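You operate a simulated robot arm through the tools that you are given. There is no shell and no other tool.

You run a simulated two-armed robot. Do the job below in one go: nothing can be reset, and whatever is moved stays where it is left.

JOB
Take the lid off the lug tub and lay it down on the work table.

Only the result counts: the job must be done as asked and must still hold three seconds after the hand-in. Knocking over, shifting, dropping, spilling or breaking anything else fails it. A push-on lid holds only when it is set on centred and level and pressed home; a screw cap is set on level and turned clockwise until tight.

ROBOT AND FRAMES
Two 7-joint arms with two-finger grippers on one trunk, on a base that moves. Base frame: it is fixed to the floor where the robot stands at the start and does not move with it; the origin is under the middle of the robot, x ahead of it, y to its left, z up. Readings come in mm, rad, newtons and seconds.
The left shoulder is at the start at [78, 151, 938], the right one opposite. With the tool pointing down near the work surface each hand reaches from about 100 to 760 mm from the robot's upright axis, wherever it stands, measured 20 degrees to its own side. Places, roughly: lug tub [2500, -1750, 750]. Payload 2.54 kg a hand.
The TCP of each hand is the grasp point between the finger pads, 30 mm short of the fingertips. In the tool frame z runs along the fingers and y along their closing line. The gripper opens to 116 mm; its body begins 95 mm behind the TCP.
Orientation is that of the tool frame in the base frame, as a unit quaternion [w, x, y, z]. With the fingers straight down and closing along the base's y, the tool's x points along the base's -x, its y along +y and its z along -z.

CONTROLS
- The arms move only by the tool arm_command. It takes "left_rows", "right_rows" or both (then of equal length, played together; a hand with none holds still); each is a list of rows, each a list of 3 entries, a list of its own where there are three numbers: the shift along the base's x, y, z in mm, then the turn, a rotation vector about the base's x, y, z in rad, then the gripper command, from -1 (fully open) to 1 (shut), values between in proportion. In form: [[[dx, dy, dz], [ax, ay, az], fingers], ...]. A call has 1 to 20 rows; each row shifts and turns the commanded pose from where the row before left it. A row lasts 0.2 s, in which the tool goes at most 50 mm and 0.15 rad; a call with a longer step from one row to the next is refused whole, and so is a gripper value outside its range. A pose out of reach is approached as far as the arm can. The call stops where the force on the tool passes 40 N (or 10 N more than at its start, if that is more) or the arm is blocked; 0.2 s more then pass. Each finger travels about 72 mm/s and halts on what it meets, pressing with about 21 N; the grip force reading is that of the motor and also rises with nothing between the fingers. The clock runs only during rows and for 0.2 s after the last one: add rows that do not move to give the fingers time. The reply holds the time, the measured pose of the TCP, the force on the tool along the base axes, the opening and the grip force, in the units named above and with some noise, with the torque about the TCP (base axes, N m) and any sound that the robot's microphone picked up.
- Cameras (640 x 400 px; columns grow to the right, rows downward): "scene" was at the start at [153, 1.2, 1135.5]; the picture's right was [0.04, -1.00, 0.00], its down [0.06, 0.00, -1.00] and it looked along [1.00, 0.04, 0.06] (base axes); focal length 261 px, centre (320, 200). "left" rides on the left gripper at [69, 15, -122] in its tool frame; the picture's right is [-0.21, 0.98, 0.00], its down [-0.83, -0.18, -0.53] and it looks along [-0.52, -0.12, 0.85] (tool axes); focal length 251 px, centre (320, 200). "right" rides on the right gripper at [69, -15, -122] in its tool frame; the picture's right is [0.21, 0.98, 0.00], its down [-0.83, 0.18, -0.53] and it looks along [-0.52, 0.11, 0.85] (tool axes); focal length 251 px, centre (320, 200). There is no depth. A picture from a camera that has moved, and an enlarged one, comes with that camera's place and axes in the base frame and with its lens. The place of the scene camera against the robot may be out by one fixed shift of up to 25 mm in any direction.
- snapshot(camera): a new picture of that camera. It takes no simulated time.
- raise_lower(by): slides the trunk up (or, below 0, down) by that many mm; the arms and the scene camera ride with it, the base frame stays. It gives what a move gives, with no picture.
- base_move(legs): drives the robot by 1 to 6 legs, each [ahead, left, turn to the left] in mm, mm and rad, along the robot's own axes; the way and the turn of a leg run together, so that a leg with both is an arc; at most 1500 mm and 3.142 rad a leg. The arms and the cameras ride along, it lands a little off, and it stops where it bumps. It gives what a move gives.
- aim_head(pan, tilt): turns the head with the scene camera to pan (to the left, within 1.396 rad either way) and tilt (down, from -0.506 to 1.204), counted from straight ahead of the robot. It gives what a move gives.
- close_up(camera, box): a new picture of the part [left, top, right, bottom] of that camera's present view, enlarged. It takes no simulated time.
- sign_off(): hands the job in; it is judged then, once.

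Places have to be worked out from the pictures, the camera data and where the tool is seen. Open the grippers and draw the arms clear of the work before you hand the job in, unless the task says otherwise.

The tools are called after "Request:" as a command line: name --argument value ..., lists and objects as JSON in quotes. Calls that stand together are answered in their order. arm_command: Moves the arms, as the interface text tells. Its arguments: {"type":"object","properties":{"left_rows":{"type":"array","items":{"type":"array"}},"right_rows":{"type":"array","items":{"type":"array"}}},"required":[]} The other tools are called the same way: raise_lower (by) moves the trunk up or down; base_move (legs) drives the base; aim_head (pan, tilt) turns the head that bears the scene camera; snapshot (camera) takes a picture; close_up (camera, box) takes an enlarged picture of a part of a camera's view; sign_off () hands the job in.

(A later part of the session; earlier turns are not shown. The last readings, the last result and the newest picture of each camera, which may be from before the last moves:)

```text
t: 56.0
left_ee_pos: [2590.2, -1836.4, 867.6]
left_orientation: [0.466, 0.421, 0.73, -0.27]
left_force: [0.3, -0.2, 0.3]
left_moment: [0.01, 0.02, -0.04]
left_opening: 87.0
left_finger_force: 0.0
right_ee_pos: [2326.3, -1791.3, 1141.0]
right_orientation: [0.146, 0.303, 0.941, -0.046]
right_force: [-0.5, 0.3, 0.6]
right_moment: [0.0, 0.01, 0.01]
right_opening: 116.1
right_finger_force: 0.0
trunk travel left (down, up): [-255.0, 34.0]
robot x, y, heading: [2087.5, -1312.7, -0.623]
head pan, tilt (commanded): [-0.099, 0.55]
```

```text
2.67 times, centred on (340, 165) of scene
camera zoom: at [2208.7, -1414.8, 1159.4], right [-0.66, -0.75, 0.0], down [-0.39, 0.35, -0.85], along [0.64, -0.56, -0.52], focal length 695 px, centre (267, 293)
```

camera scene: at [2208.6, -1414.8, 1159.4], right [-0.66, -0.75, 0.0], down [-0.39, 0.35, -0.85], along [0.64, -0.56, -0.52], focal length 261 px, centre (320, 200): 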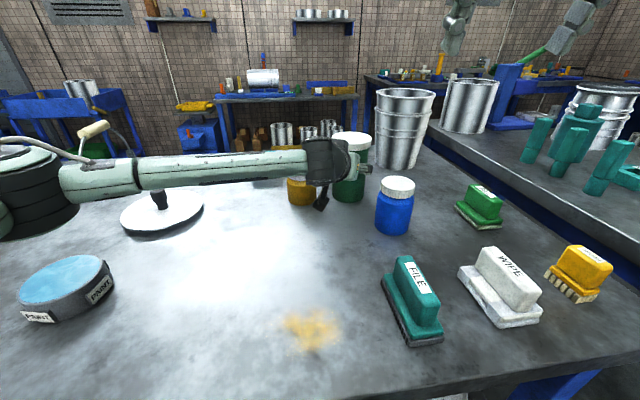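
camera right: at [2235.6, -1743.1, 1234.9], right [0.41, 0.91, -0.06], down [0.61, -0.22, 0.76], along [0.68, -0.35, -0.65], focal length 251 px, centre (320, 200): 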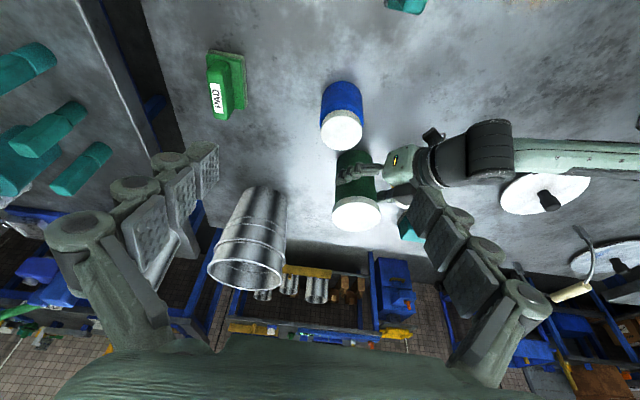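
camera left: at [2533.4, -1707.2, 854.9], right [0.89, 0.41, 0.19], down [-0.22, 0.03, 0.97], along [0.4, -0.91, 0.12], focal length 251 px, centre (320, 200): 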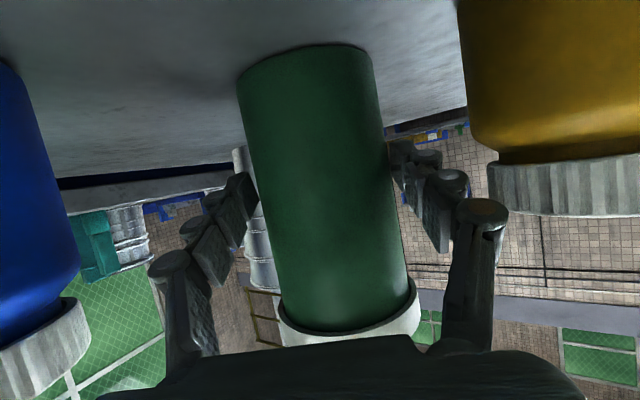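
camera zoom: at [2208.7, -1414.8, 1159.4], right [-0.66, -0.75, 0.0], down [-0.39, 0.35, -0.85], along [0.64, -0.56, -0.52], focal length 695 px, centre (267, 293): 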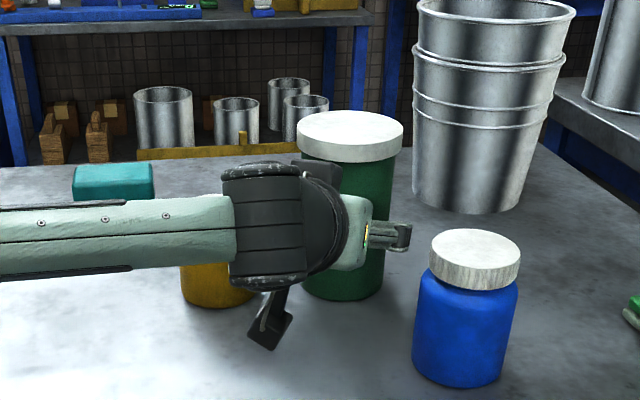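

The lowered left fingers are clear of both jars and flank the tub. I close them on the body again.

Request:
arm_command --left_rows '[[[0, 0, 0], [0, 0, 0], -0.4], [[0, 0, 0], [0, 0, 0], -0.3], [[0, 0, 0], [0, 0, 0], 0.2], [[0, 0, 0], [0, 0, 0], 1], [[0, 0, 0], [0, 0, 0], 1]]'

Request:
snapshot --camera "left"

Request:
close_up --camera "right" --box '[280, 60, 520, 240]'

```text
t: 57.2
left_ee_pos: [2591.6, -1837.1, 865.6]
left_orientation: [0.465, 0.421, 0.731, -0.269]
left_force: [-0.5, 0.2, 1.0]
left_moment: [-0.01, 0.09, -0.04]
left_opening: 75.9
left_finger_force: 20.6
right_ee_pos: [2326.4, -1790.4, 1140.1]
right_orientation: [0.146, 0.304, 0.94, -0.046]
right_force: [-0.3, 0.5, 0.4]
right_moment: [-0.02, -0.01, -0.04]
right_opening: 115.7
right_finger_force: 0.0
trunk travel left (down, up): [-255.0, 34.0]
robot x, y, heading: [2089.2, -1317.8, -0.624]
head pan, tilt (commanded): [-0.099, 0.55]
```

```text
taken
camera left: at [2533.3, -1707.2, 855.1], right [0.89, 0.41, 0.19], down [-0.22, 0.03, 0.97], along [0.4, -0.91, 0.12], focal length 251 px, centre (320, 200)
```

left: 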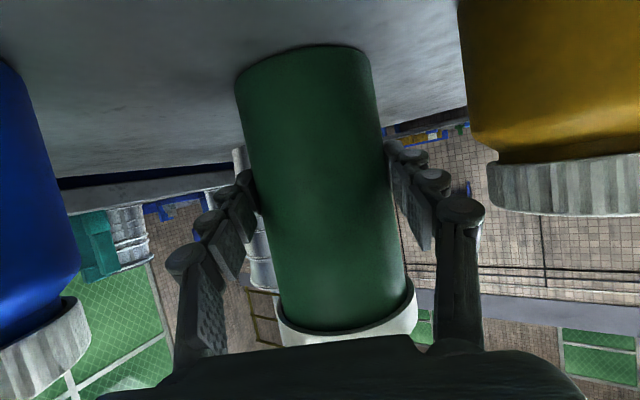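

```text
2.22 times, centred on (400, 150) of right
camera zoom: at [2235.7, -1743.1, 1234.9], right [0.41, 0.91, -0.06], down [0.61, -0.22, 0.76], along [0.68, -0.35, -0.65], focal length 559 px, centre (142, 311)
```

zoom: 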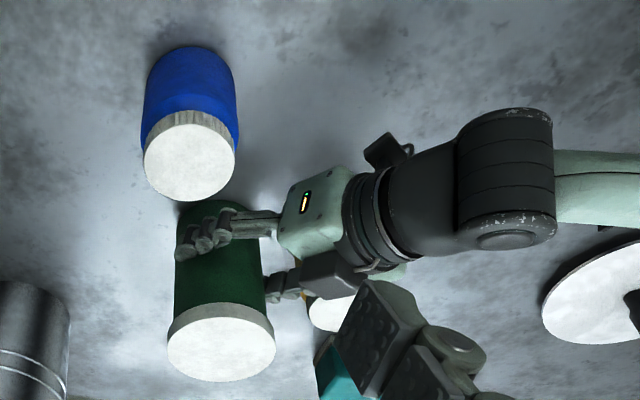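

The left hand holds the tub again (20.6 N). I bring the right hand back over the lid, unyawed, with about 0.18 rad pitch, to a hover at about z=1040.

Request:
arm_command --right_rows '[[[38.4, -8.7, -14], [0.0702, 0.0973, 0], -1], [[38.4, -8.7, -14], [0, 0, 0], -1], [[38.4, -8.7, -14], [0, 0, 0], -1], [[38.4, -8.7, -14], [0, 0, 0], -1], [[38.4, -8.7, -14], [0, 0, 0], -1], [[38.4, -8.7, -14], [0, 0, 0], -1], [[36, -8.7, -16], [0, 0, 0], -1], [[0, 0, 0], [0, 0, 0], -1]]'

Request:
snapshot --camera "right"

Request:
close_up --camera "scene" --box '[240, 30, 450, 210]'

```text
t: 59.0
left_ee_pos: [2590.3, -1835.9, 867.1]
left_orientation: [0.465, 0.42, 0.731, -0.269]
left_force: [-0.2, -0.6, 1.5]
left_moment: [-0.11, 0.07, -0.03]
left_opening: 75.6
left_finger_force: 20.6
right_ee_pos: [2593.3, -1853.3, 1038.4]
right_orientation: [0.088, 0.306, 0.948, -0.029]
right_force: [0.4, -0.1, -0.4]
right_moment: [0.0, -0.02, 0.02]
right_opening: 115.8
right_finger_force: 0.1
trunk travel left (down, up): [-255.0, 34.0]
robot x, y, heading: [2085.2, -1314.2, -0.621]
head pan, tilt (commanded): [-0.099, 0.55]
```

```text
taken
camera right: at [2512.4, -1812.8, 1146.2], right [0.4, 0.92, -0.04], down [0.68, -0.27, 0.68], along [0.61, -0.3, -0.73], focal length 251 px, centre (320, 200)
```

right: 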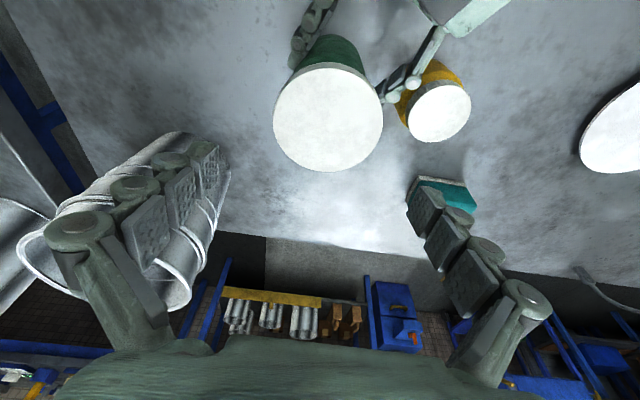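

```text
2.22 times, centred on (345, 120) of scene
camera zoom: at [2208.5, -1414.8, 1159.4], right [-0.66, -0.75, 0.0], down [-0.39, 0.35, -0.85], along [0.64, -0.56, -0.52], focal length 579 px, centre (264, 378)
```

zoom: 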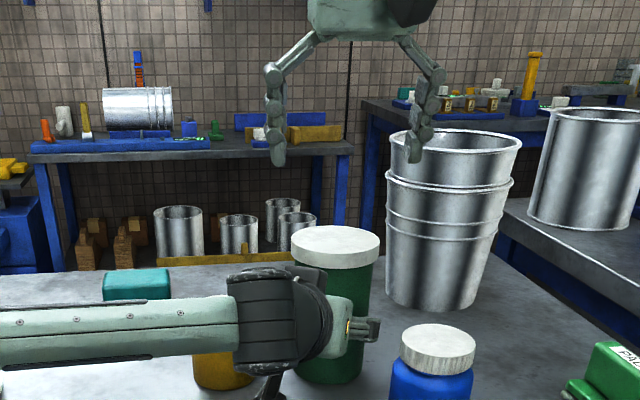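

The lid lies straight below, about 3 mm to the +y side of the tool. I correct that and descend to just above the lid for a check.

Request:
arm_command --right_rows '[[[0.1, 3.6, -10], [0, 0, 0], -1], [[0, 0, -25], [0, 0, 0], -1], [[0, 0, -25], [0, 0, 0], -1], [[0, 0, -10], [0, 0, 0], -1], [[0, 0, 0], [0, 0, 0], -1]]'

Request:
snapshot --camera "right"

Request:
close_up --camera "scene" --box '[270, 60, 430, 200]'

Request:
snapshot --camera "left"

```text
t: 60.2
left_ee_pos: [2590.1, -1836.1, 866.6]
left_orientation: [0.465, 0.421, 0.731, -0.27]
left_force: [-0.7, -0.1, 1.3]
left_moment: [-0.08, 0.07, 0.02]
left_opening: 75.8
left_finger_force: 20.9
right_ee_pos: [2595.0, -1849.0, 970.1]
right_orientation: [0.089, 0.306, 0.948, -0.028]
right_force: [0.7, 0.8, 0.8]
right_moment: [-0.02, 0.01, 0.03]
right_opening: 115.9
right_finger_force: 0.0
trunk travel left (down, up): [-255.0, 34.0]
robot x, y, heading: [2090.1, -1315.0, -0.627]
head pan, tilt (commanded): [-0.099, 0.55]
```

```text
taken
camera right: at [2512.9, -1807.7, 1076.3], right [0.4, 0.92, -0.04], down [0.68, -0.27, 0.68], along [0.61, -0.3, -0.73], focal length 251 px, centre (320, 200)
```

right: 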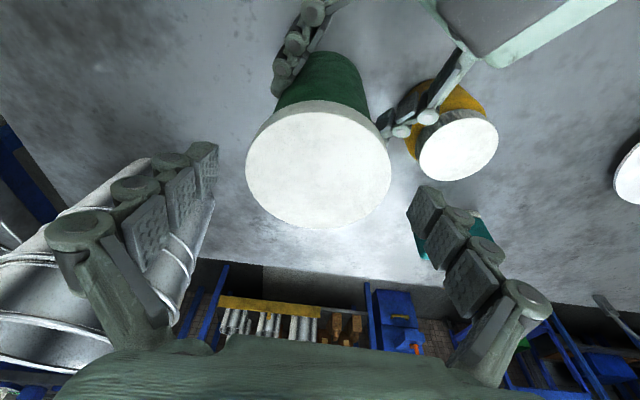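

```text
2.86 times, centred on (350, 130) of scene
camera zoom: at [2208.6, -1414.8, 1159.4], right [-0.66, -0.75, 0.0], down [-0.39, 0.35, -0.85], along [0.64, -0.56, -0.52], focal length 745 px, centre (234, 400)
```

zoom: 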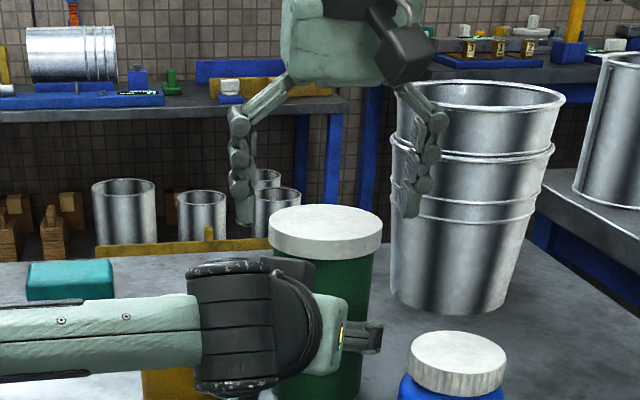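

```text
taken
camera left: at [2533.3, -1707.2, 855.2], right [0.89, 0.41, 0.19], down [-0.22, 0.03, 0.97], along [0.4, -0.91, 0.12], focal length 251 px, centre (320, 200)
```

left: 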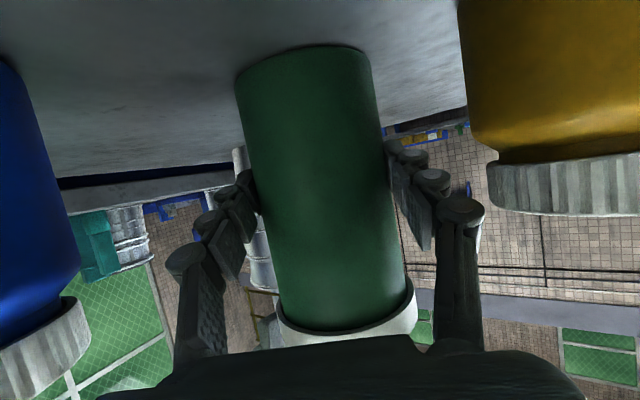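

Laterally the hand is now about 2 mm too far toward +y. I correct it and descend the last 22 mm around the lid.

Request:
arm_command --right_rows '[[[0.4, -2.8, 0], [0, 0, 0], -1], [[0, 0, -11], [0, 0, 0], -1], [[0, 0, -11], [0, 0, 0], -1], [[0, 0, 0], [0, 0, 0], -1]]'

Request:
snapshot --camera "right"

Request:
close_up --camera "scene" --box '[290, 80, 430, 180]'

```text
t: 61.2
left_ee_pos: [2590.9, -1835.3, 867.0]
left_orientation: [0.466, 0.42, 0.731, -0.269]
left_force: [-0.4, -0.8, 1.3]
left_moment: [-0.06, 0.12, 0.0]
left_opening: 75.6
left_finger_force: 21.1
right_ee_pos: [2594.3, -1851.6, 948.0]
right_orientation: [0.089, 0.306, 0.947, -0.027]
right_force: [0.1, -0.1, 0.8]
right_moment: [-0.02, 0.04, 0.0]
right_opening: 116.0
right_finger_force: 0.2
trunk travel left (down, up): [-255.0, 34.0]
robot x, y, heading: [2090.5, -1312.8, -0.623]
head pan, tilt (commanded): [-0.099, 0.55]
```

```text
taken
camera right: at [2512.3, -1809.7, 1054.8], right [0.4, 0.92, -0.04], down [0.68, -0.27, 0.68], along [0.61, -0.3, -0.73], focal length 251 px, centre (320, 200)
```

right: 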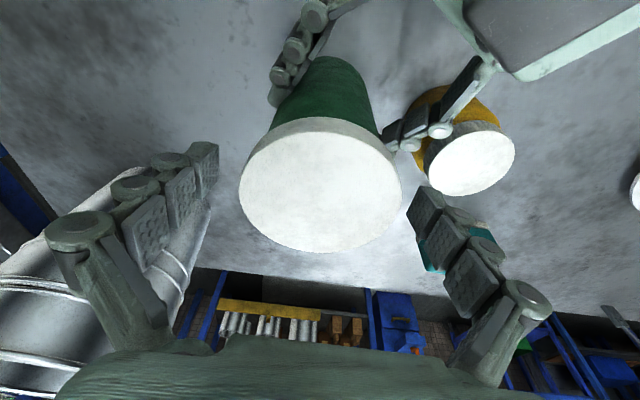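

```text
4.00 times, centred on (360, 130) of scene
camera zoom: at [2208.6, -1414.7, 1159.4], right [-0.66, -0.75, 0.0], down [-0.39, 0.35, -0.85], along [0.64, -0.56, -0.52], focal length 1043 px, centre (160, 480)
```

zoom: 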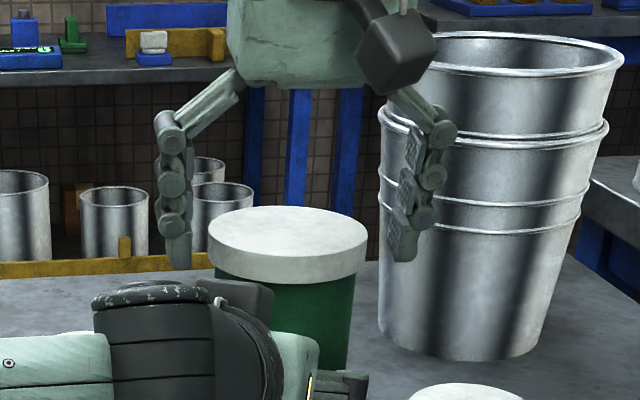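

The gaps on both sides are even and the tips are level with the lid's lower rim. I lower 2 mm more and close on the lid.

Request:
arm_command --right_rows '[[[0, 0, -2], [0, 0, 0], -1], [[0, 0, 0], [0, 0, 0], -0.75], [[0, 0, 0], [0, 0, 0], -0.65], [[0, 0, 0], [0, 0, 0], -0.5], [[0, 0, 0], [0, 0, 0], 0.0], [[0, 0, 0], [0, 0, 0], 1], [[0, 0, 0], [0, 0, 0], 1]]'

Request:
close_up --camera "scene" --box '[290, 80, 430, 180]'

```text
t: 62.8
left_ee_pos: [2590.5, -1835.8, 866.7]
left_orientation: [0.465, 0.421, 0.73, -0.27]
left_force: [-0.7, -8.5, -0.1]
left_moment: [0.12, 0.08, 0.1]
left_opening: 75.4
left_finger_force: 20.6
right_ee_pos: [2593.1, -1850.3, 947.3]
right_orientation: [0.09, 0.305, 0.948, -0.028]
right_force: [2.3, 7.8, 5.7]
right_moment: [0.27, -0.19, -0.04]
right_opening: 89.1
right_finger_force: 21.4
trunk travel left (down, up): [-255.0, 34.0]
robot x, y, heading: [2091.0, -1314.0, -0.621]
head pan, tilt (commanded): [-0.099, 0.55]
```

```text
4.00 times, centred on (360, 130) of scene
camera zoom: at [2208.5, -1414.5, 1159.5], right [-0.66, -0.75, 0.0], down [-0.39, 0.35, -0.85], along [0.64, -0.56, -0.52], focal length 1043 px, centre (160, 480)
```

zoom: 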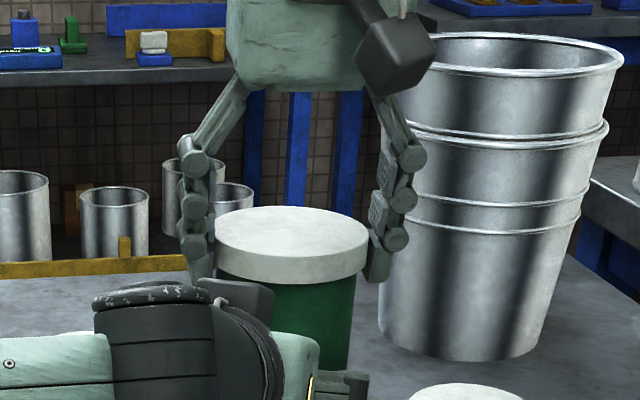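

Both hands grip; there is an internal side force of about 8 N along y. I relieve it with a 1.5 mm nudge of the right hand and then begin pulling up gently.

Request:
arm_command --right_rows '[[[0.4, 1.5, 0], [0, 0, 0], 1], [[0, 0, 1], [0, 0, 0], 1], [[0, 0, 1], [0, 0, 0], 1], [[0, 0, 0], [0, 0, 0], 1]]' --left_rows '[[[0, 0, 0], [0, 0, 0], 1], [[0, 0, 0], [0, 0, 0], 1], [[0, 0, 0], [0, 0, 0], 1], [[0, 0, 0], [0, 0, 0], 1]]'

```text
t: 63.8
left_ee_pos: [2589.7, -1835.5, 867.7]
left_orientation: [0.465, 0.421, 0.731, -0.269]
left_force: [-0.9, 0.6, 1.8]
left_moment: [-0.01, 0.08, -0.03]
left_opening: 75.6
left_finger_force: 21.0
right_ee_pos: [2593.4, -1850.0, 948.4]
right_orientation: [0.088, 0.306, 0.947, -0.028]
right_force: [1.0, -0.7, -0.5]
right_moment: [0.01, -0.02, 0.0]
right_opening: 89.3
right_finger_force: 21.1
trunk travel left (down, up): [-255.0, 34.0]
robot x, y, heading: [2091.0, -1313.0, -0.626]
head pan, tilt (commanded): [-0.099, 0.55]
heard: snap
```

I heard a snap and the forces dropped to nearly zero, so the lid has likely come free. I check the picture.

Request:
close_up --camera "scene" --box '[290, 80, 430, 180]'

Request:
snapshot --camera "left"

Request:
snapshot --camera "right"

```text
4.00 times, centred on (360, 130) of scene
camera zoom: at [2208.6, -1414.8, 1159.4], right [-0.66, -0.75, 0.0], down [-0.39, 0.35, -0.85], along [0.64, -0.56, -0.52], focal length 1043 px, centre (160, 480)
```

zoom: 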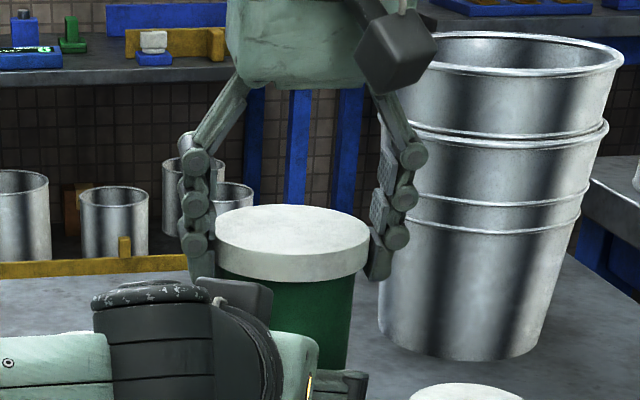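

```text
taken
camera left: at [2533.6, -1707.1, 855.2], right [0.89, 0.41, 0.19], down [-0.22, 0.03, 0.97], along [0.4, -0.91, 0.12], focal length 251 px, centre (320, 200)
```

left: 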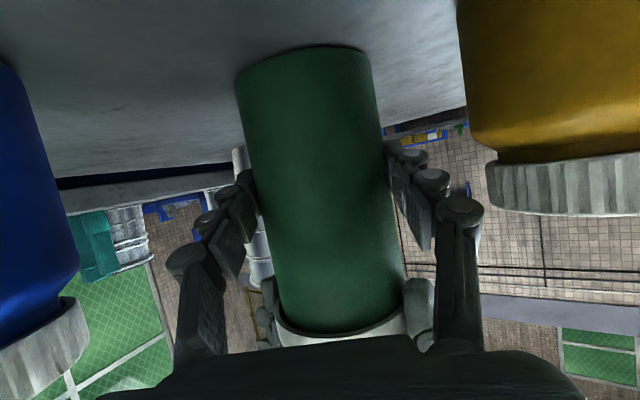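

```text
taken
camera right: at [2512.1, -1809.0, 1054.8], right [0.4, 0.92, -0.04], down [0.68, -0.27, 0.68], along [0.61, -0.3, -0.73], focal length 251 px, centre (320, 200)
```

right: 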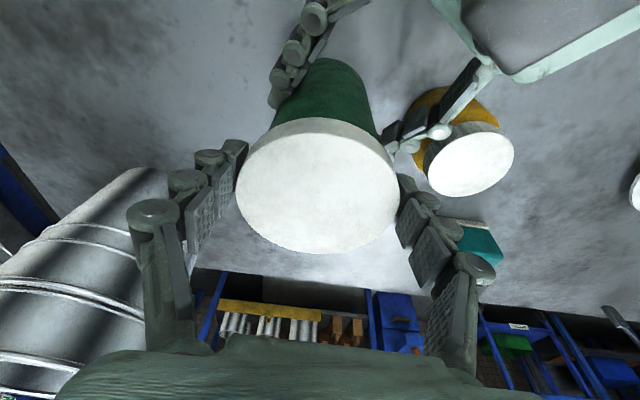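

The lid has moved up slightly in the picture. I keep the left hand still and raise the lid slowly straight up by 12 mm, then look.

Request:
arm_command --right_rows '[[[0, 0, 2], [0, 0, 0], 1], [[0, 0, 2], [0, 0, 0], 1], [[0, 0, 2], [0, 0, 0], 1], [[0, 0, 2], [0, 0, 0], 1], [[0, 0, 2], [0, 0, 0], 1], [[0, 0, 2], [0, 0, 0], 1], [[0, 0, 0], [0, 0, 0], 1]]'

Request:
close_up --camera "scene" --box '[270, 60, 430, 220]'

```text
t: 65.4
left_ee_pos: [2591.5, -1836.1, 866.6]
left_orientation: [0.466, 0.421, 0.73, -0.27]
left_force: [1.7, -0.3, 2.5]
left_moment: [-0.03, 0.01, 0.02]
left_opening: 75.6
left_finger_force: 21.2
right_ee_pos: [2593.4, -1849.0, 960.9]
right_orientation: [0.088, 0.306, 0.947, -0.028]
right_force: [-0.4, 0.7, -0.6]
right_moment: [0.01, -0.01, -0.02]
right_opening: 88.8
right_finger_force: 20.2
trunk travel left (down, up): [-255.0, 34.0]
robot x, y, heading: [2092.8, -1317.6, -0.626]
head pan, tilt (commanded): [-0.099, 0.55]
```

```text
2.50 times, centred on (350, 140) of scene
camera zoom: at [2208.6, -1414.7, 1159.4], right [-0.66, -0.75, 0.0], down [-0.39, 0.35, -0.85], along [0.64, -0.56, -0.52], focal length 652 px, centre (245, 350)
```

zoom: 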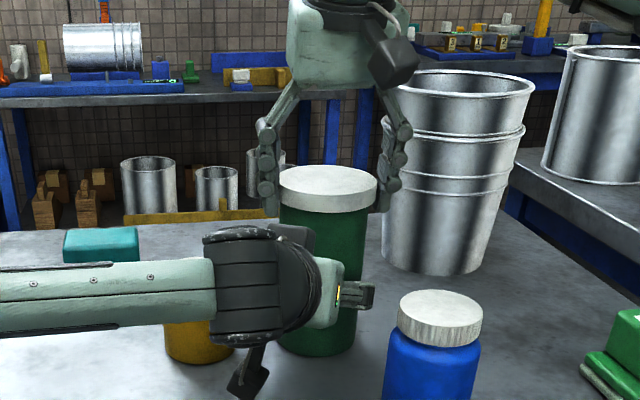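

The lid rises freely with no pull on either hand. I lift another 40 mm and check that the tub stays put and open.

Request:
arm_command --right_rows '[[[0, 0, 5], [0, 0, 0], 1], [[0, 0, 5], [0, 0, 0], 1], [[0, 0, 10], [0, 0, 0], 1], [[0, 0, 10], [0, 0, 0], 1], [[0, 0, 10], [0, 0, 0], 1], [[0, 0, 0], [0, 0, 0], 1]]'

Request:
close_up --camera "scene" --box '[270, 60, 430, 220]'

Request:
snapshot --camera "right"

```text
t: 66.8
left_ee_pos: [2590.7, -1836.0, 867.0]
left_orientation: [0.465, 0.421, 0.73, -0.27]
left_force: [0.6, -0.5, 1.8]
left_moment: [-0.01, 0.06, 0.0]
left_opening: 75.5
left_finger_force: 20.7
right_ee_pos: [2595.2, -1848.4, 1002.0]
right_orientation: [0.088, 0.306, 0.947, -0.029]
right_force: [-0.1, -0.1, 0.5]
right_moment: [0.01, -0.04, 0.01]
right_opening: 89.1
right_finger_force: 20.6
trunk travel left (down, up): [-255.0, 34.0]
robot x, y, heading: [2089.6, -1313.7, -0.626]
head pan, tilt (commanded): [-0.099, 0.55]
```

```text
2.50 times, centred on (350, 140) of scene
camera zoom: at [2208.6, -1414.6, 1159.4], right [-0.66, -0.75, 0.0], down [-0.39, 0.35, -0.85], along [0.64, -0.56, -0.52], focal length 652 px, centre (245, 350)
```

zoom: 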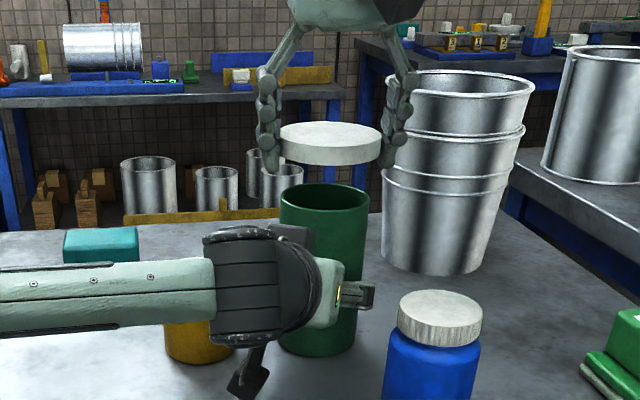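

```text
taken
camera right: at [2512.5, -1808.1, 1107.7], right [0.4, 0.92, -0.04], down [0.68, -0.27, 0.68], along [0.61, -0.3, -0.73], focal length 251 px, centre (320, 200)
```

right: 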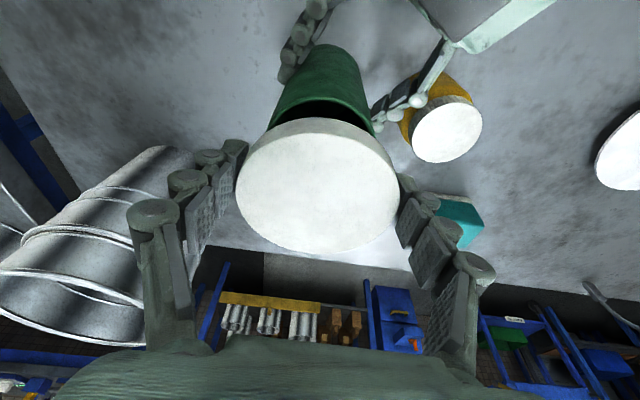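

The lid is off and the tub stands open. I raise the lid 30 mm more, then release the tub with the left hand, open just a little, rise 20 mm, and slide out along the way it came in.

Request:
arm_command --right_rows '[[[0, 0, 10], [0, 0, 0], 1], [[0, 0, 10], [0, 0, 0], 1], [[0, 0, 10], [0, 0, 0], 1], [[0, 0, 0], [0, 0, 0], 1], [[0, 0, 0], [0, 0, 0], 1], [[0, 0, 0], [0, 0, 0], 1], [[0, 0, 0], [0, 0, 0], 1]]' --left_rows '[[[0, 0, 0], [0, 0, 0], 1], [[0, 0, 0], [0, 0, 0], 1], [[0, 0, 0], [0, 0, 0], 1], [[0, 0, 0], [0, 0, 0], -0.4], [[0, 0, 0], [0, 0, 0], -0.5], [[0, 0, 0], [0, 0, 0], -0.5], [[0, 0, 0], [0, 0, 0], -0.5]]'

Request:
snapshot --camera "left"

Request:
close_up --camera "scene" --box '[270, 60, 430, 220]'

```text
t: 68.4
left_ee_pos: [2591.6, -1836.7, 867.3]
left_orientation: [0.466, 0.421, 0.73, -0.27]
left_force: [0.4, 1.1, 0.6]
left_moment: [-0.05, -0.01, 0.0]
left_opening: 86.8
left_finger_force: 0.1
right_ee_pos: [2595.1, -1851.3, 1030.6]
right_orientation: [0.088, 0.305, 0.948, -0.028]
right_force: [0.5, -0.1, -0.2]
right_moment: [0.03, 0.03, -0.01]
right_opening: 89.2
right_finger_force: 20.8
trunk travel left (down, up): [-255.0, 34.0]
robot x, y, heading: [2090.1, -1316.6, -0.622]
head pan, tilt (commanded): [-0.099, 0.55]
```

```text
taken
camera left: at [2533.4, -1707.2, 855.0], right [0.89, 0.41, 0.19], down [-0.22, 0.03, 0.97], along [0.4, -0.91, 0.12], focal length 251 px, centre (320, 200)
```

left: 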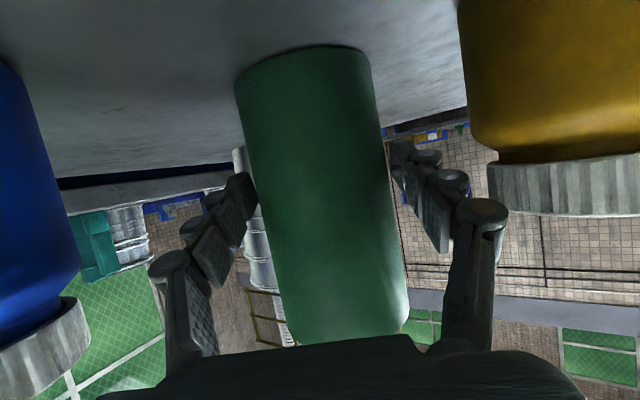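

```text
2.50 times, centred on (350, 140) of scene
camera zoom: at [2208.7, -1414.8, 1159.4], right [-0.66, -0.75, 0.0], down [-0.39, 0.35, -0.85], along [0.64, -0.56, -0.52], focal length 652 px, centre (245, 350)
```

zoom: 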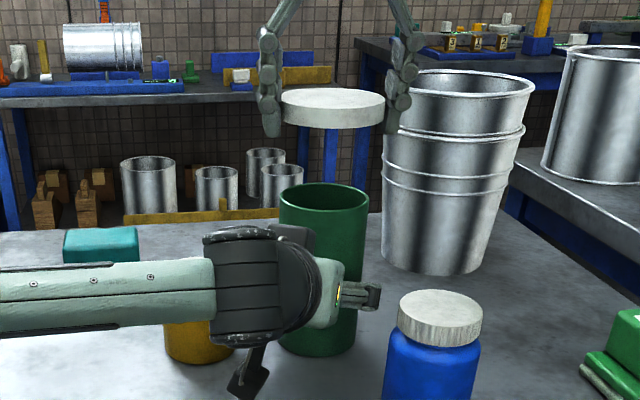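

The tub stands free between the opened left fingers. I raise the left hand 20 mm and retract it along its finger axis by 200 mm.

Request:
arm_command --left_rows '[[[0, 0, 10], [0, 0, 0], -0.5], [[0, 0, 10], [0, 0, 0], -0.5], [[-11.4, 19.6, 10.5], [0, 0, 0], -0.5], [[-11.4, 19.6, 10.5], [0, 0, 0], -0.5], [[-11.4, 19.6, 10.5], [0, 0, 0], -0.5], [[-11.4, 19.6, 10.5], [0, 0, 0], -0.5], [[-11.4, 19.6, 10.5], [0, 0, 0], -0.5], [[-11.4, 19.6, 10.5], [0, 0, 0], -0.5], [[-11.4, 19.6, 10.5], [0, 0, 0], -0.5], [[-11.4, 19.6, 10.5], [0, 0, 0], -0.5], [[0, 0, 0], [0, 0, 0], -0.5]]'

Request:
snapshot --camera "scene"

Request:
snapshot --camera "left"

```text
t: 70.8
left_ee_pos: [2500.0, -1678.9, 971.1]
left_orientation: [0.466, 0.42, 0.731, -0.27]
left_force: [-0.3, 0.4, -0.4]
left_moment: [-0.03, 0.01, 0.0]
left_opening: 87.2
left_finger_force: 0.0
right_ee_pos: [2595.3, -1850.8, 1029.3]
right_orientation: [0.089, 0.307, 0.947, -0.028]
right_force: [-0.1, -0.4, -0.1]
right_moment: [-0.03, -0.03, 0.0]
right_opening: 89.3
right_finger_force: 21.0
trunk travel left (down, up): [-255.0, 34.0]
robot x, y, heading: [2090.3, -1313.2, -0.626]
head pan, tilt (commanded): [-0.099, 0.55]
```

```text
taken
camera scene: at [2208.7, -1414.9, 1159.4], right [-0.66, -0.75, 0.0], down [-0.39, 0.35, -0.85], along [0.64, -0.56, -0.52], focal length 261 px, centre (320, 200)
```

scene: 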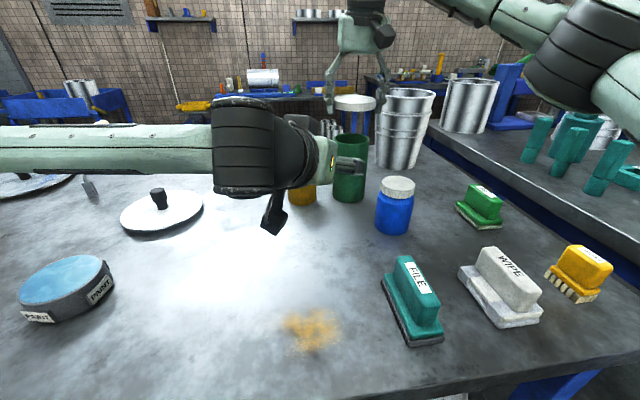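

```text
taken
camera left: at [2442.1, -1550.5, 960.2], right [0.89, 0.41, 0.19], down [-0.22, 0.03, 0.97], along [0.4, -0.91, 0.12], focal length 251 px, centre (320, 200)
```

left: 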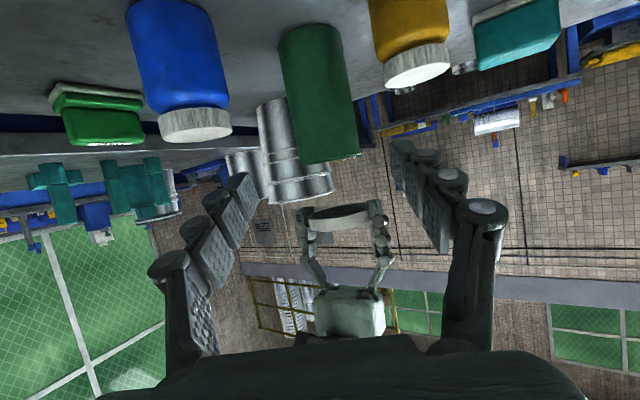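

The left hand is clear, the tub and jars stand as before. I bring the left arm back up to its starting side, out of the way.

Request:
arm_command --left_rows '[[[-4, 7, 35], [0, 0, 0], -0.5], [[-4, 7, 35], [0, 0, 0], -0.5], [[-4, 7, 35], [0.109, 0.0633, 0], -0.8], [[-4, 7, 30], [0.109, 0.0633, 0], -1], [[-4, 7, 30], [0.109, 0.0633, 0], -1], [[12.1, 37.4, 10], [0.109, 0.0633, 0], -1], [[12.1, 37.4, 10], [0.109, 0.0633, 0], -1], [[12.1, 37.4, 10], [0.109, 0.0633, 0], -1], [[12.1, 37.4, 10], [0.109, 0.0633, 0], -1], [[12.1, 37.4, 10], [0.109, 0.0633, 0], -1], [[12.1, 37.4, 10], [0.109, 0.0633, 0], -1], [[12.1, 37.4, 10], [0, 0, 0.14], -1], [[0, 0, 0], [0, 0, 0.14], -1], [[0, 0, 0], [0, 0, 0.139], -1], [[0, 0, 0], [0, 0, 0], -1]]'

Request:
snapshot --camera "scene"

Request:
snapshot --camera "left"

```text
t: 74.0
left_ee_pos: [2564.1, -1383.9, 1205.2]
left_orientation: [0.0, 0.308, 0.952, -0.001]
left_force: [-0.8, -0.3, 0.1]
left_moment: [-0.01, 0.02, -0.02]
left_opening: 116.2
left_finger_force: 0.1
right_ee_pos: [2594.9, -1849.8, 1031.4]
right_orientation: [0.089, 0.306, 0.947, -0.028]
right_force: [0.1, 0.4, -0.2]
right_moment: [0.0, 0.0, -0.03]
right_opening: 89.0
right_finger_force: 21.8
trunk travel left (down, up): [-255.0, 34.0]
robot x, y, heading: [2090.2, -1310.9, -0.623]
head pan, tilt (commanded): [-0.099, 0.55]
```

```text
taken
camera scene: at [2208.7, -1414.9, 1159.4], right [-0.66, -0.75, 0.0], down [-0.39, 0.35, -0.85], along [0.64, -0.56, -0.52], focal length 261 px, centre (320, 200)
```

scene: 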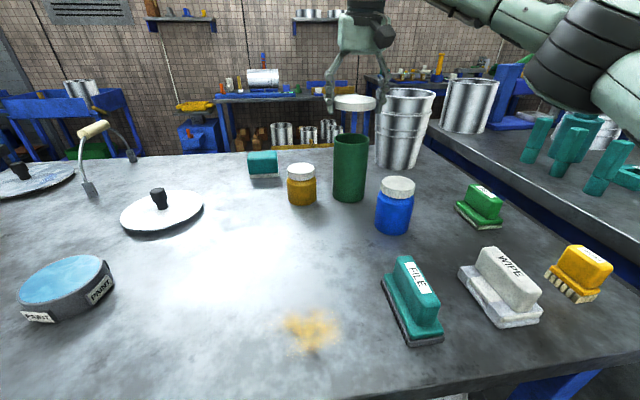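

```text
taken
camera left: at [2516.1, -1329.0, 1327.5], right [0.74, 0.67, 0.0], down [0.57, -0.63, 0.53], along [0.36, -0.4, -0.85], focal length 251 px, centre (320, 200)
```

left: 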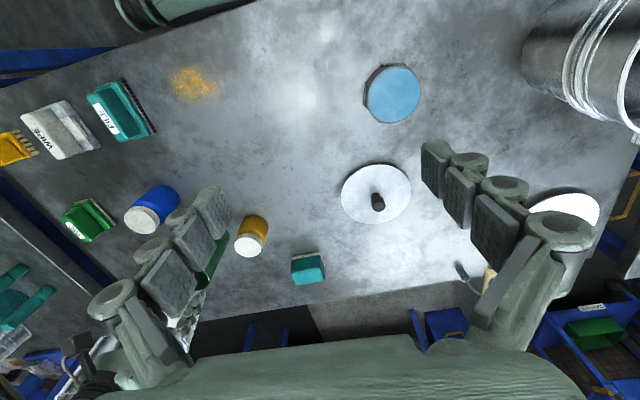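

All other objects stand as before, and the bench area around [2499, -1630] is free. I carry the lid there at height, passing above the tub and jars.

Request:
arm_command --right_rows '[[[0, 0, 10], [0, 0, 0], 1], [[-16.5, 37, 0], [0, 0, 0], 1], [[-16.5, 37, 0], [0, 0, 0], 1], [[-16.5, 37, 0], [0, 0, 0], 1], [[-16.5, 37, 0], [0, 0, 0], 1], [[-16.5, 37, 0], [0, 0, 0], 1], [[-16.5, 37, 0], [0, 0, 0], 1], [[0, 0, -40], [0, 0, 0], 1], [[0, 0, -40], [0, 0, 0], 1], [[0, 0, 0], [0, 0, 0], 1]]'

Request:
snapshot --camera "scene"

Request:
snapshot --camera "right"

Request:
snapshot --camera "left"

```text
t: 76.2
left_ee_pos: [2563.5, -1382.4, 1205.8]
left_orientation: [0.001, 0.308, 0.951, -0.001]
left_force: [0.0, 0.0, 0.6]
left_moment: [0.02, 0.01, 0.01]
left_opening: 116.1
left_finger_force: 0.1
right_ee_pos: [2495.0, -1626.6, 961.1]
right_orientation: [0.089, 0.306, 0.947, -0.028]
right_force: [0.2, -0.4, -0.3]
right_moment: [0.0, -0.03, 0.01]
right_opening: 89.0
right_finger_force: 21.0
trunk travel left (down, up): [-255.0, 34.0]
robot x, y, heading: [2091.5, -1312.1, -0.622]
head pan, tilt (commanded): [-0.099, 0.55]
```

```text
taken
camera scene: at [2208.6, -1414.8, 1159.4], right [-0.66, -0.75, 0.0], down [-0.39, 0.35, -0.85], along [0.64, -0.56, -0.52], focal length 261 px, centre (320, 200)
```

scene: 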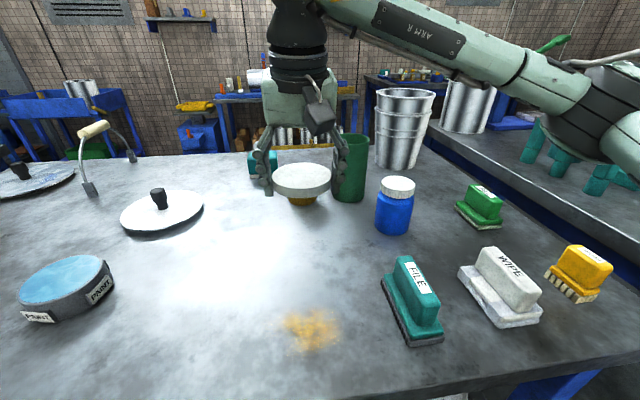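

```text
taken
camera right: at [2412.6, -1585.3, 1068.0], right [0.4, 0.92, -0.04], down [0.68, -0.27, 0.68], along [0.61, -0.3, -0.73], focal length 251 px, centre (320, 200)
```

right: 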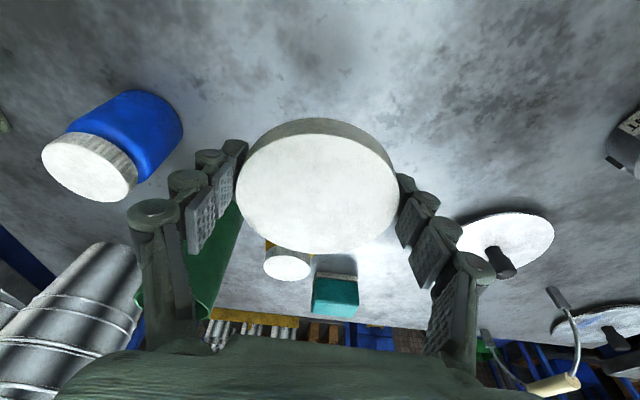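

```text
taken
camera left: at [2516.1, -1328.9, 1327.6], right [0.75, 0.67, 0.0], down [0.56, -0.63, 0.53], along [0.36, -0.4, -0.85], focal length 251 px, centre (320, 200)
```

left: 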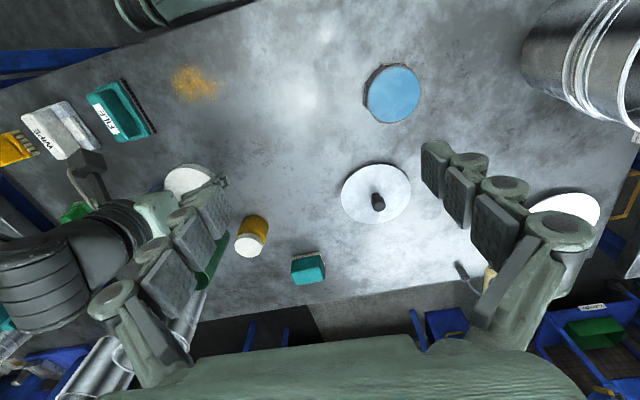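

The lid hangs level over a free patch of the bench. I enlarge the view to see how far the fingertips reach below the lid before lowering.

Request:
close_up --camera "scene" --box '[240, 110, 380, 220]'

```text
3.64 times, centred on (310, 165) of scene
camera zoom: at [2208.6, -1414.8, 1159.4], right [-0.66, -0.75, 0.0], down [-0.39, 0.35, -0.85], along [0.64, -0.56, -0.52], focal length 948 px, centre (356, 327)
```

zoom: 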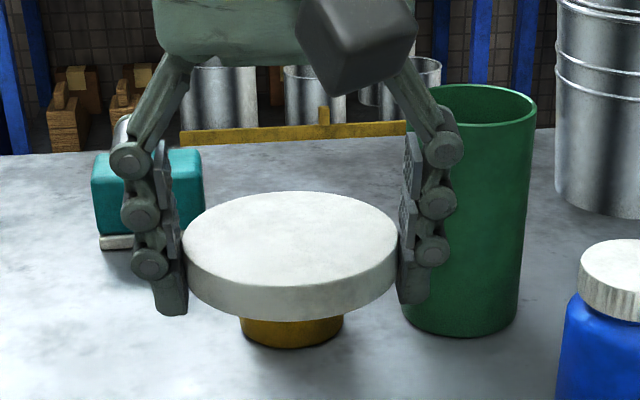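

The fingertips reach roughly 10 mm below the lid's rim. I lower to about 15 mm above the expected fingertip contact with the bench.

Request:
arm_command --right_rows '[[[0, 0, -30], [0, 0, 0], 1], [[0, 0, -30], [0, 0, 0], 1], [[0, 0, -30], [0, 0, 0], 1], [[0, 0, -15], [0, 0, 0], 1], [[0, 0, -15], [0, 0, 0], 1], [[0, 0, 0], [0, 0, 0], 1]]'

Request:
close_up --camera "scene" --box '[230, 160, 400, 290]'

Request:
snapshot --camera "right"

```text
t: 77.6
left_ee_pos: [2564.4, -1382.0, 1206.2]
left_orientation: [-0.001, 0.307, 0.952, -0.001]
left_force: [-0.3, 0.3, 0.1]
left_moment: [-0.02, 0.02, -0.02]
left_opening: 115.8
left_finger_force: 0.0
right_ee_pos: [2495.7, -1628.0, 840.4]
right_orientation: [0.089, 0.307, 0.947, -0.028]
right_force: [-0.3, -0.8, -0.2]
right_moment: [-0.01, -0.02, 0.02]
right_opening: 89.2
right_finger_force: 20.9
trunk travel left (down, up): [-255.0, 34.0]
robot x, y, heading: [2087.4, -1311.5, -0.621]
head pan, tilt (commanded): [-0.099, 0.55]
```

```text
3.08 times, centred on (315, 225) of scene
camera zoom: at [2208.7, -1414.8, 1159.4], right [-0.66, -0.75, 0.0], down [-0.39, 0.35, -0.85], along [0.64, -0.56, -0.52], focal length 802 px, centre (335, 123)
```

zoom: 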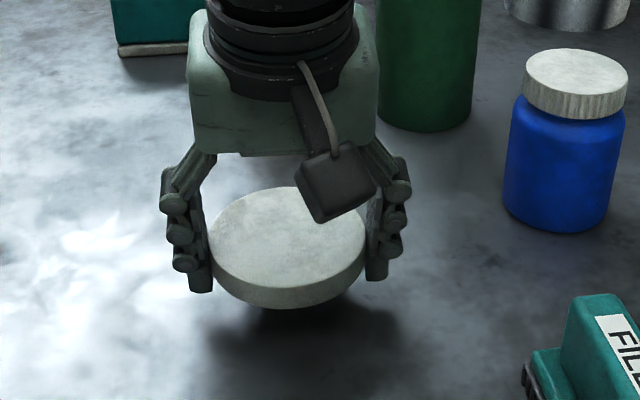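

```text
taken
camera right: at [2413.5, -1585.9, 946.9], right [0.4, 0.92, -0.04], down [0.68, -0.27, 0.68], along [0.61, -0.3, -0.73], focal length 251 px, centre (320, 200)
```

right: 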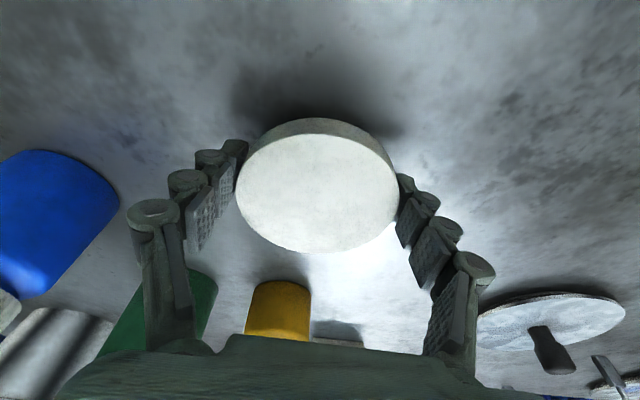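

The lid hovers over the free patch with no contact yet. I lower in 2 mm steps and watch the force.

Request:
arm_command --right_rows '[[[0, 0, -2], [0, 0, 0], 1], [[0, 0, -2], [0, 0, 0], 1], [[0, 0, -2], [0, 0, 0], 1], [[0, 0, -2], [0, 0, 0], 1], [[0, 0, -2], [0, 0, 0], 1]]'

Request:
close_up --camera "scene" --box '[250, 200, 370, 290]'

```text
t: 78.8
left_ee_pos: [2564.0, -1382.2, 1206.5]
left_orientation: [0.0, 0.307, 0.952, -0.001]
left_force: [-1.3, -1.0, -0.4]
left_moment: [0.01, -0.01, 0.03]
left_opening: 116.1
left_finger_force: 0.0
right_ee_pos: [2495.7, -1627.8, 830.9]
right_orientation: [0.088, 0.306, 0.947, -0.028]
right_force: [0.0, 0.8, -0.4]
right_moment: [0.03, -0.02, 0.02]
right_opening: 89.1
right_finger_force: 21.1
trunk travel left (down, up): [-255.0, 34.0]
robot x, y, heading: [2089.5, -1311.0, -0.621]
head pan, tilt (commanded): [-0.099, 0.55]
```

```text
4.44 times, centred on (310, 245) of scene
camera zoom: at [2208.7, -1414.8, 1159.4], right [-0.66, -0.75, 0.0], down [-0.39, 0.35, -0.85], along [0.64, -0.56, -0.52], focal length 1158 px, centre (364, 0)
```

zoom: 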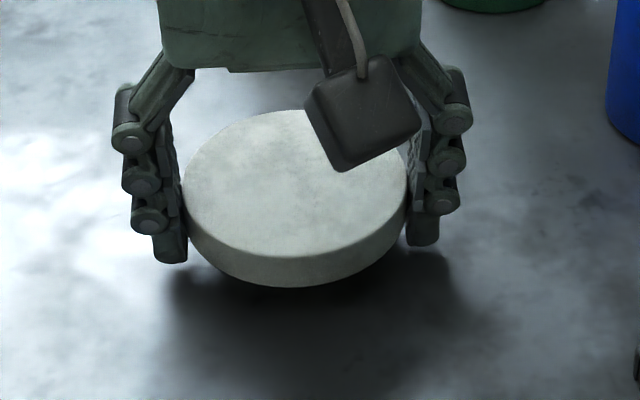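

Still no contact and there is still a shadow gap. I continue down in 2 mm steps.

Request:
arm_command --right_rows '[[[0, 0, -2], [0, 0, 0], 1], [[0, 0, -2], [0, 0, 0], 1], [[0, 0, -2], [0, 0, 0], 1]]'

Request:
close_up --camera "scene" --box '[250, 200, 370, 290]'

```text
t: 79.6
left_ee_pos: [2563.3, -1384.1, 1207.9]
left_orientation: [-0.001, 0.308, 0.952, -0.001]
left_force: [-0.8, -0.5, 0.1]
left_moment: [0.01, -0.03, -0.01]
left_opening: 115.9
left_finger_force: 0.1
right_ee_pos: [2495.2, -1626.4, 826.1]
right_orientation: [0.09, 0.305, 0.948, -0.028]
right_force: [-0.9, 0.2, -0.2]
right_moment: [-0.01, -0.02, -0.02]
right_opening: 89.0
right_finger_force: 20.1
trunk travel left (down, up): [-255.0, 34.0]
robot x, y, heading: [2087.5, -1314.6, -0.623]
head pan, tilt (commanded): [-0.099, 0.55]
```

```text
4.44 times, centred on (310, 245) of scene
camera zoom: at [2208.7, -1414.8, 1159.4], right [-0.66, -0.75, 0.0], down [-0.39, 0.35, -0.85], along [0.64, -0.56, -0.52], focal length 1158 px, centre (364, 0)
```

zoom: 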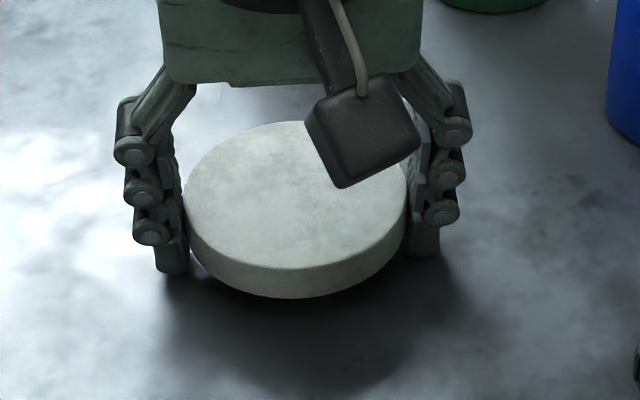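

The gap is small now. I go on in 1 mm steps.

Request:
arm_command --right_rows '[[[0, 0, -1], [0, 0, 0], 1], [[0, 0, -1], [0, 0, 0], 1], [[0, 0, -1], [0, 0, 0], 1], [[0, 0, -1], [0, 0, 0], 1]]'

Request:
close_up --camera "scene" --box '[250, 200, 370, 290]'

```text
t: 80.6
left_ee_pos: [2562.9, -1382.5, 1205.9]
left_orientation: [0.001, 0.307, 0.952, -0.001]
left_force: [-0.5, -0.5, 0.9]
left_moment: [-0.05, -0.02, -0.02]
left_opening: 115.9
left_finger_force: 0.0
right_ee_pos: [2495.0, -1628.1, 823.6]
right_orientation: [0.092, 0.306, 0.947, -0.029]
right_force: [-1.9, -2.2, 14.4]
right_moment: [-0.39, 0.39, 0.0]
right_opening: 89.2
right_finger_force: 20.7
trunk travel left (down, up): [-255.0, 34.0]
robot x, y, heading: [2091.2, -1313.0, -0.623]
head pan, tilt (commanded): [-0.099, 0.55]
```

```text
4.44 times, centred on (310, 245) of scene
camera zoom: at [2207.8, -1414.3, 1159.8], right [-0.66, -0.75, 0.0], down [-0.39, 0.35, -0.85], along [0.64, -0.57, -0.52], focal length 1158 px, centre (364, 0)
```

zoom: 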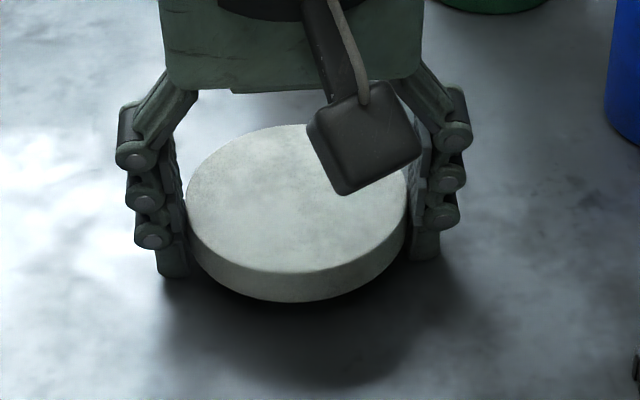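

The fingertips now rest on the bench (14 N up). I back off 1.5 mm so they barely touch, then open gently to let the lid settle.

Request:
arm_command --right_rows '[[[0, 0, 1.5], [0, 0, 0], 1], [[0, 0, 0], [0, 0, 0], -0.55], [[0, 0, 0], [0, 0, 0], -0.6], [[0, 0, 0], [0, 0, 0], -0.7], [[0, 0, 0], [0, 0, 0], -0.8], [[0, 0, 0], [0, 0, 0], -0.8]]'

Request:
close_up --camera "scene" --box '[250, 200, 370, 290]'

Request:
snapshot --camera "right"

```text
t: 82.0
left_ee_pos: [2563.8, -1381.3, 1205.5]
left_orientation: [0.0, 0.307, 0.952, -0.001]
left_force: [-0.5, 0.0, 0.2]
left_moment: [0.01, -0.03, -0.02]
left_opening: 115.8
left_finger_force: 0.1
right_ee_pos: [2496.1, -1627.6, 821.2]
right_orientation: [0.089, 0.305, 0.948, -0.027]
right_force: [0.4, 0.8, -0.1]
right_moment: [-0.01, 0.01, -0.05]
right_opening: 104.3
right_finger_force: 0.0
trunk travel left (down, up): [-255.0, 34.0]
robot x, y, heading: [2090.6, -1314.1, -0.622]
head pan, tilt (commanded): [-0.099, 0.55]
```

```text
4.44 times, centred on (310, 245) of scene
camera zoom: at [2208.7, -1414.8, 1159.4], right [-0.66, -0.75, 0.0], down [-0.39, 0.35, -0.85], along [0.64, -0.56, -0.52], focal length 1158 px, centre (364, 0)
```

zoom: 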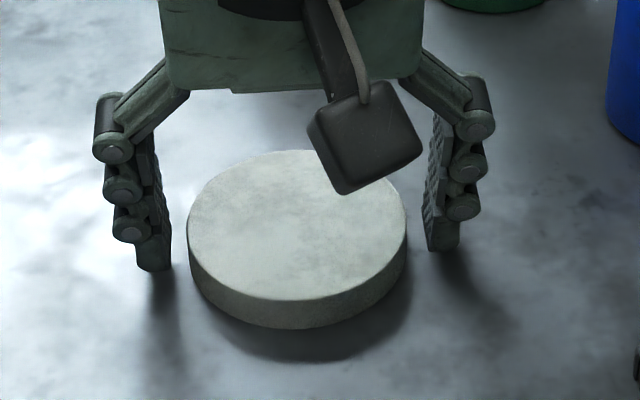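

```text
taken
camera right: at [2413.6, -1586.2, 928.8], right [0.4, 0.92, -0.04], down [0.68, -0.27, 0.68], along [0.61, -0.3, -0.73], focal length 251 px, centre (320, 200)
```

right: 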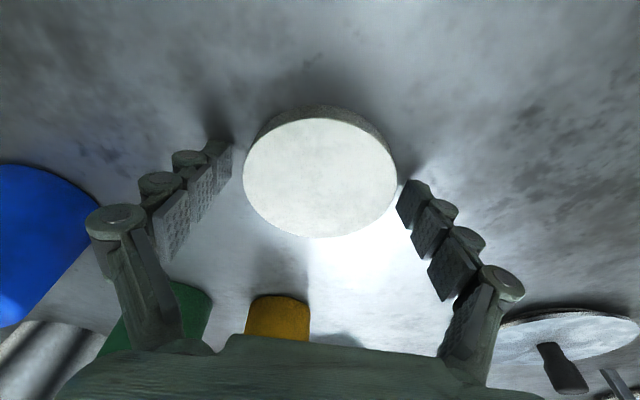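

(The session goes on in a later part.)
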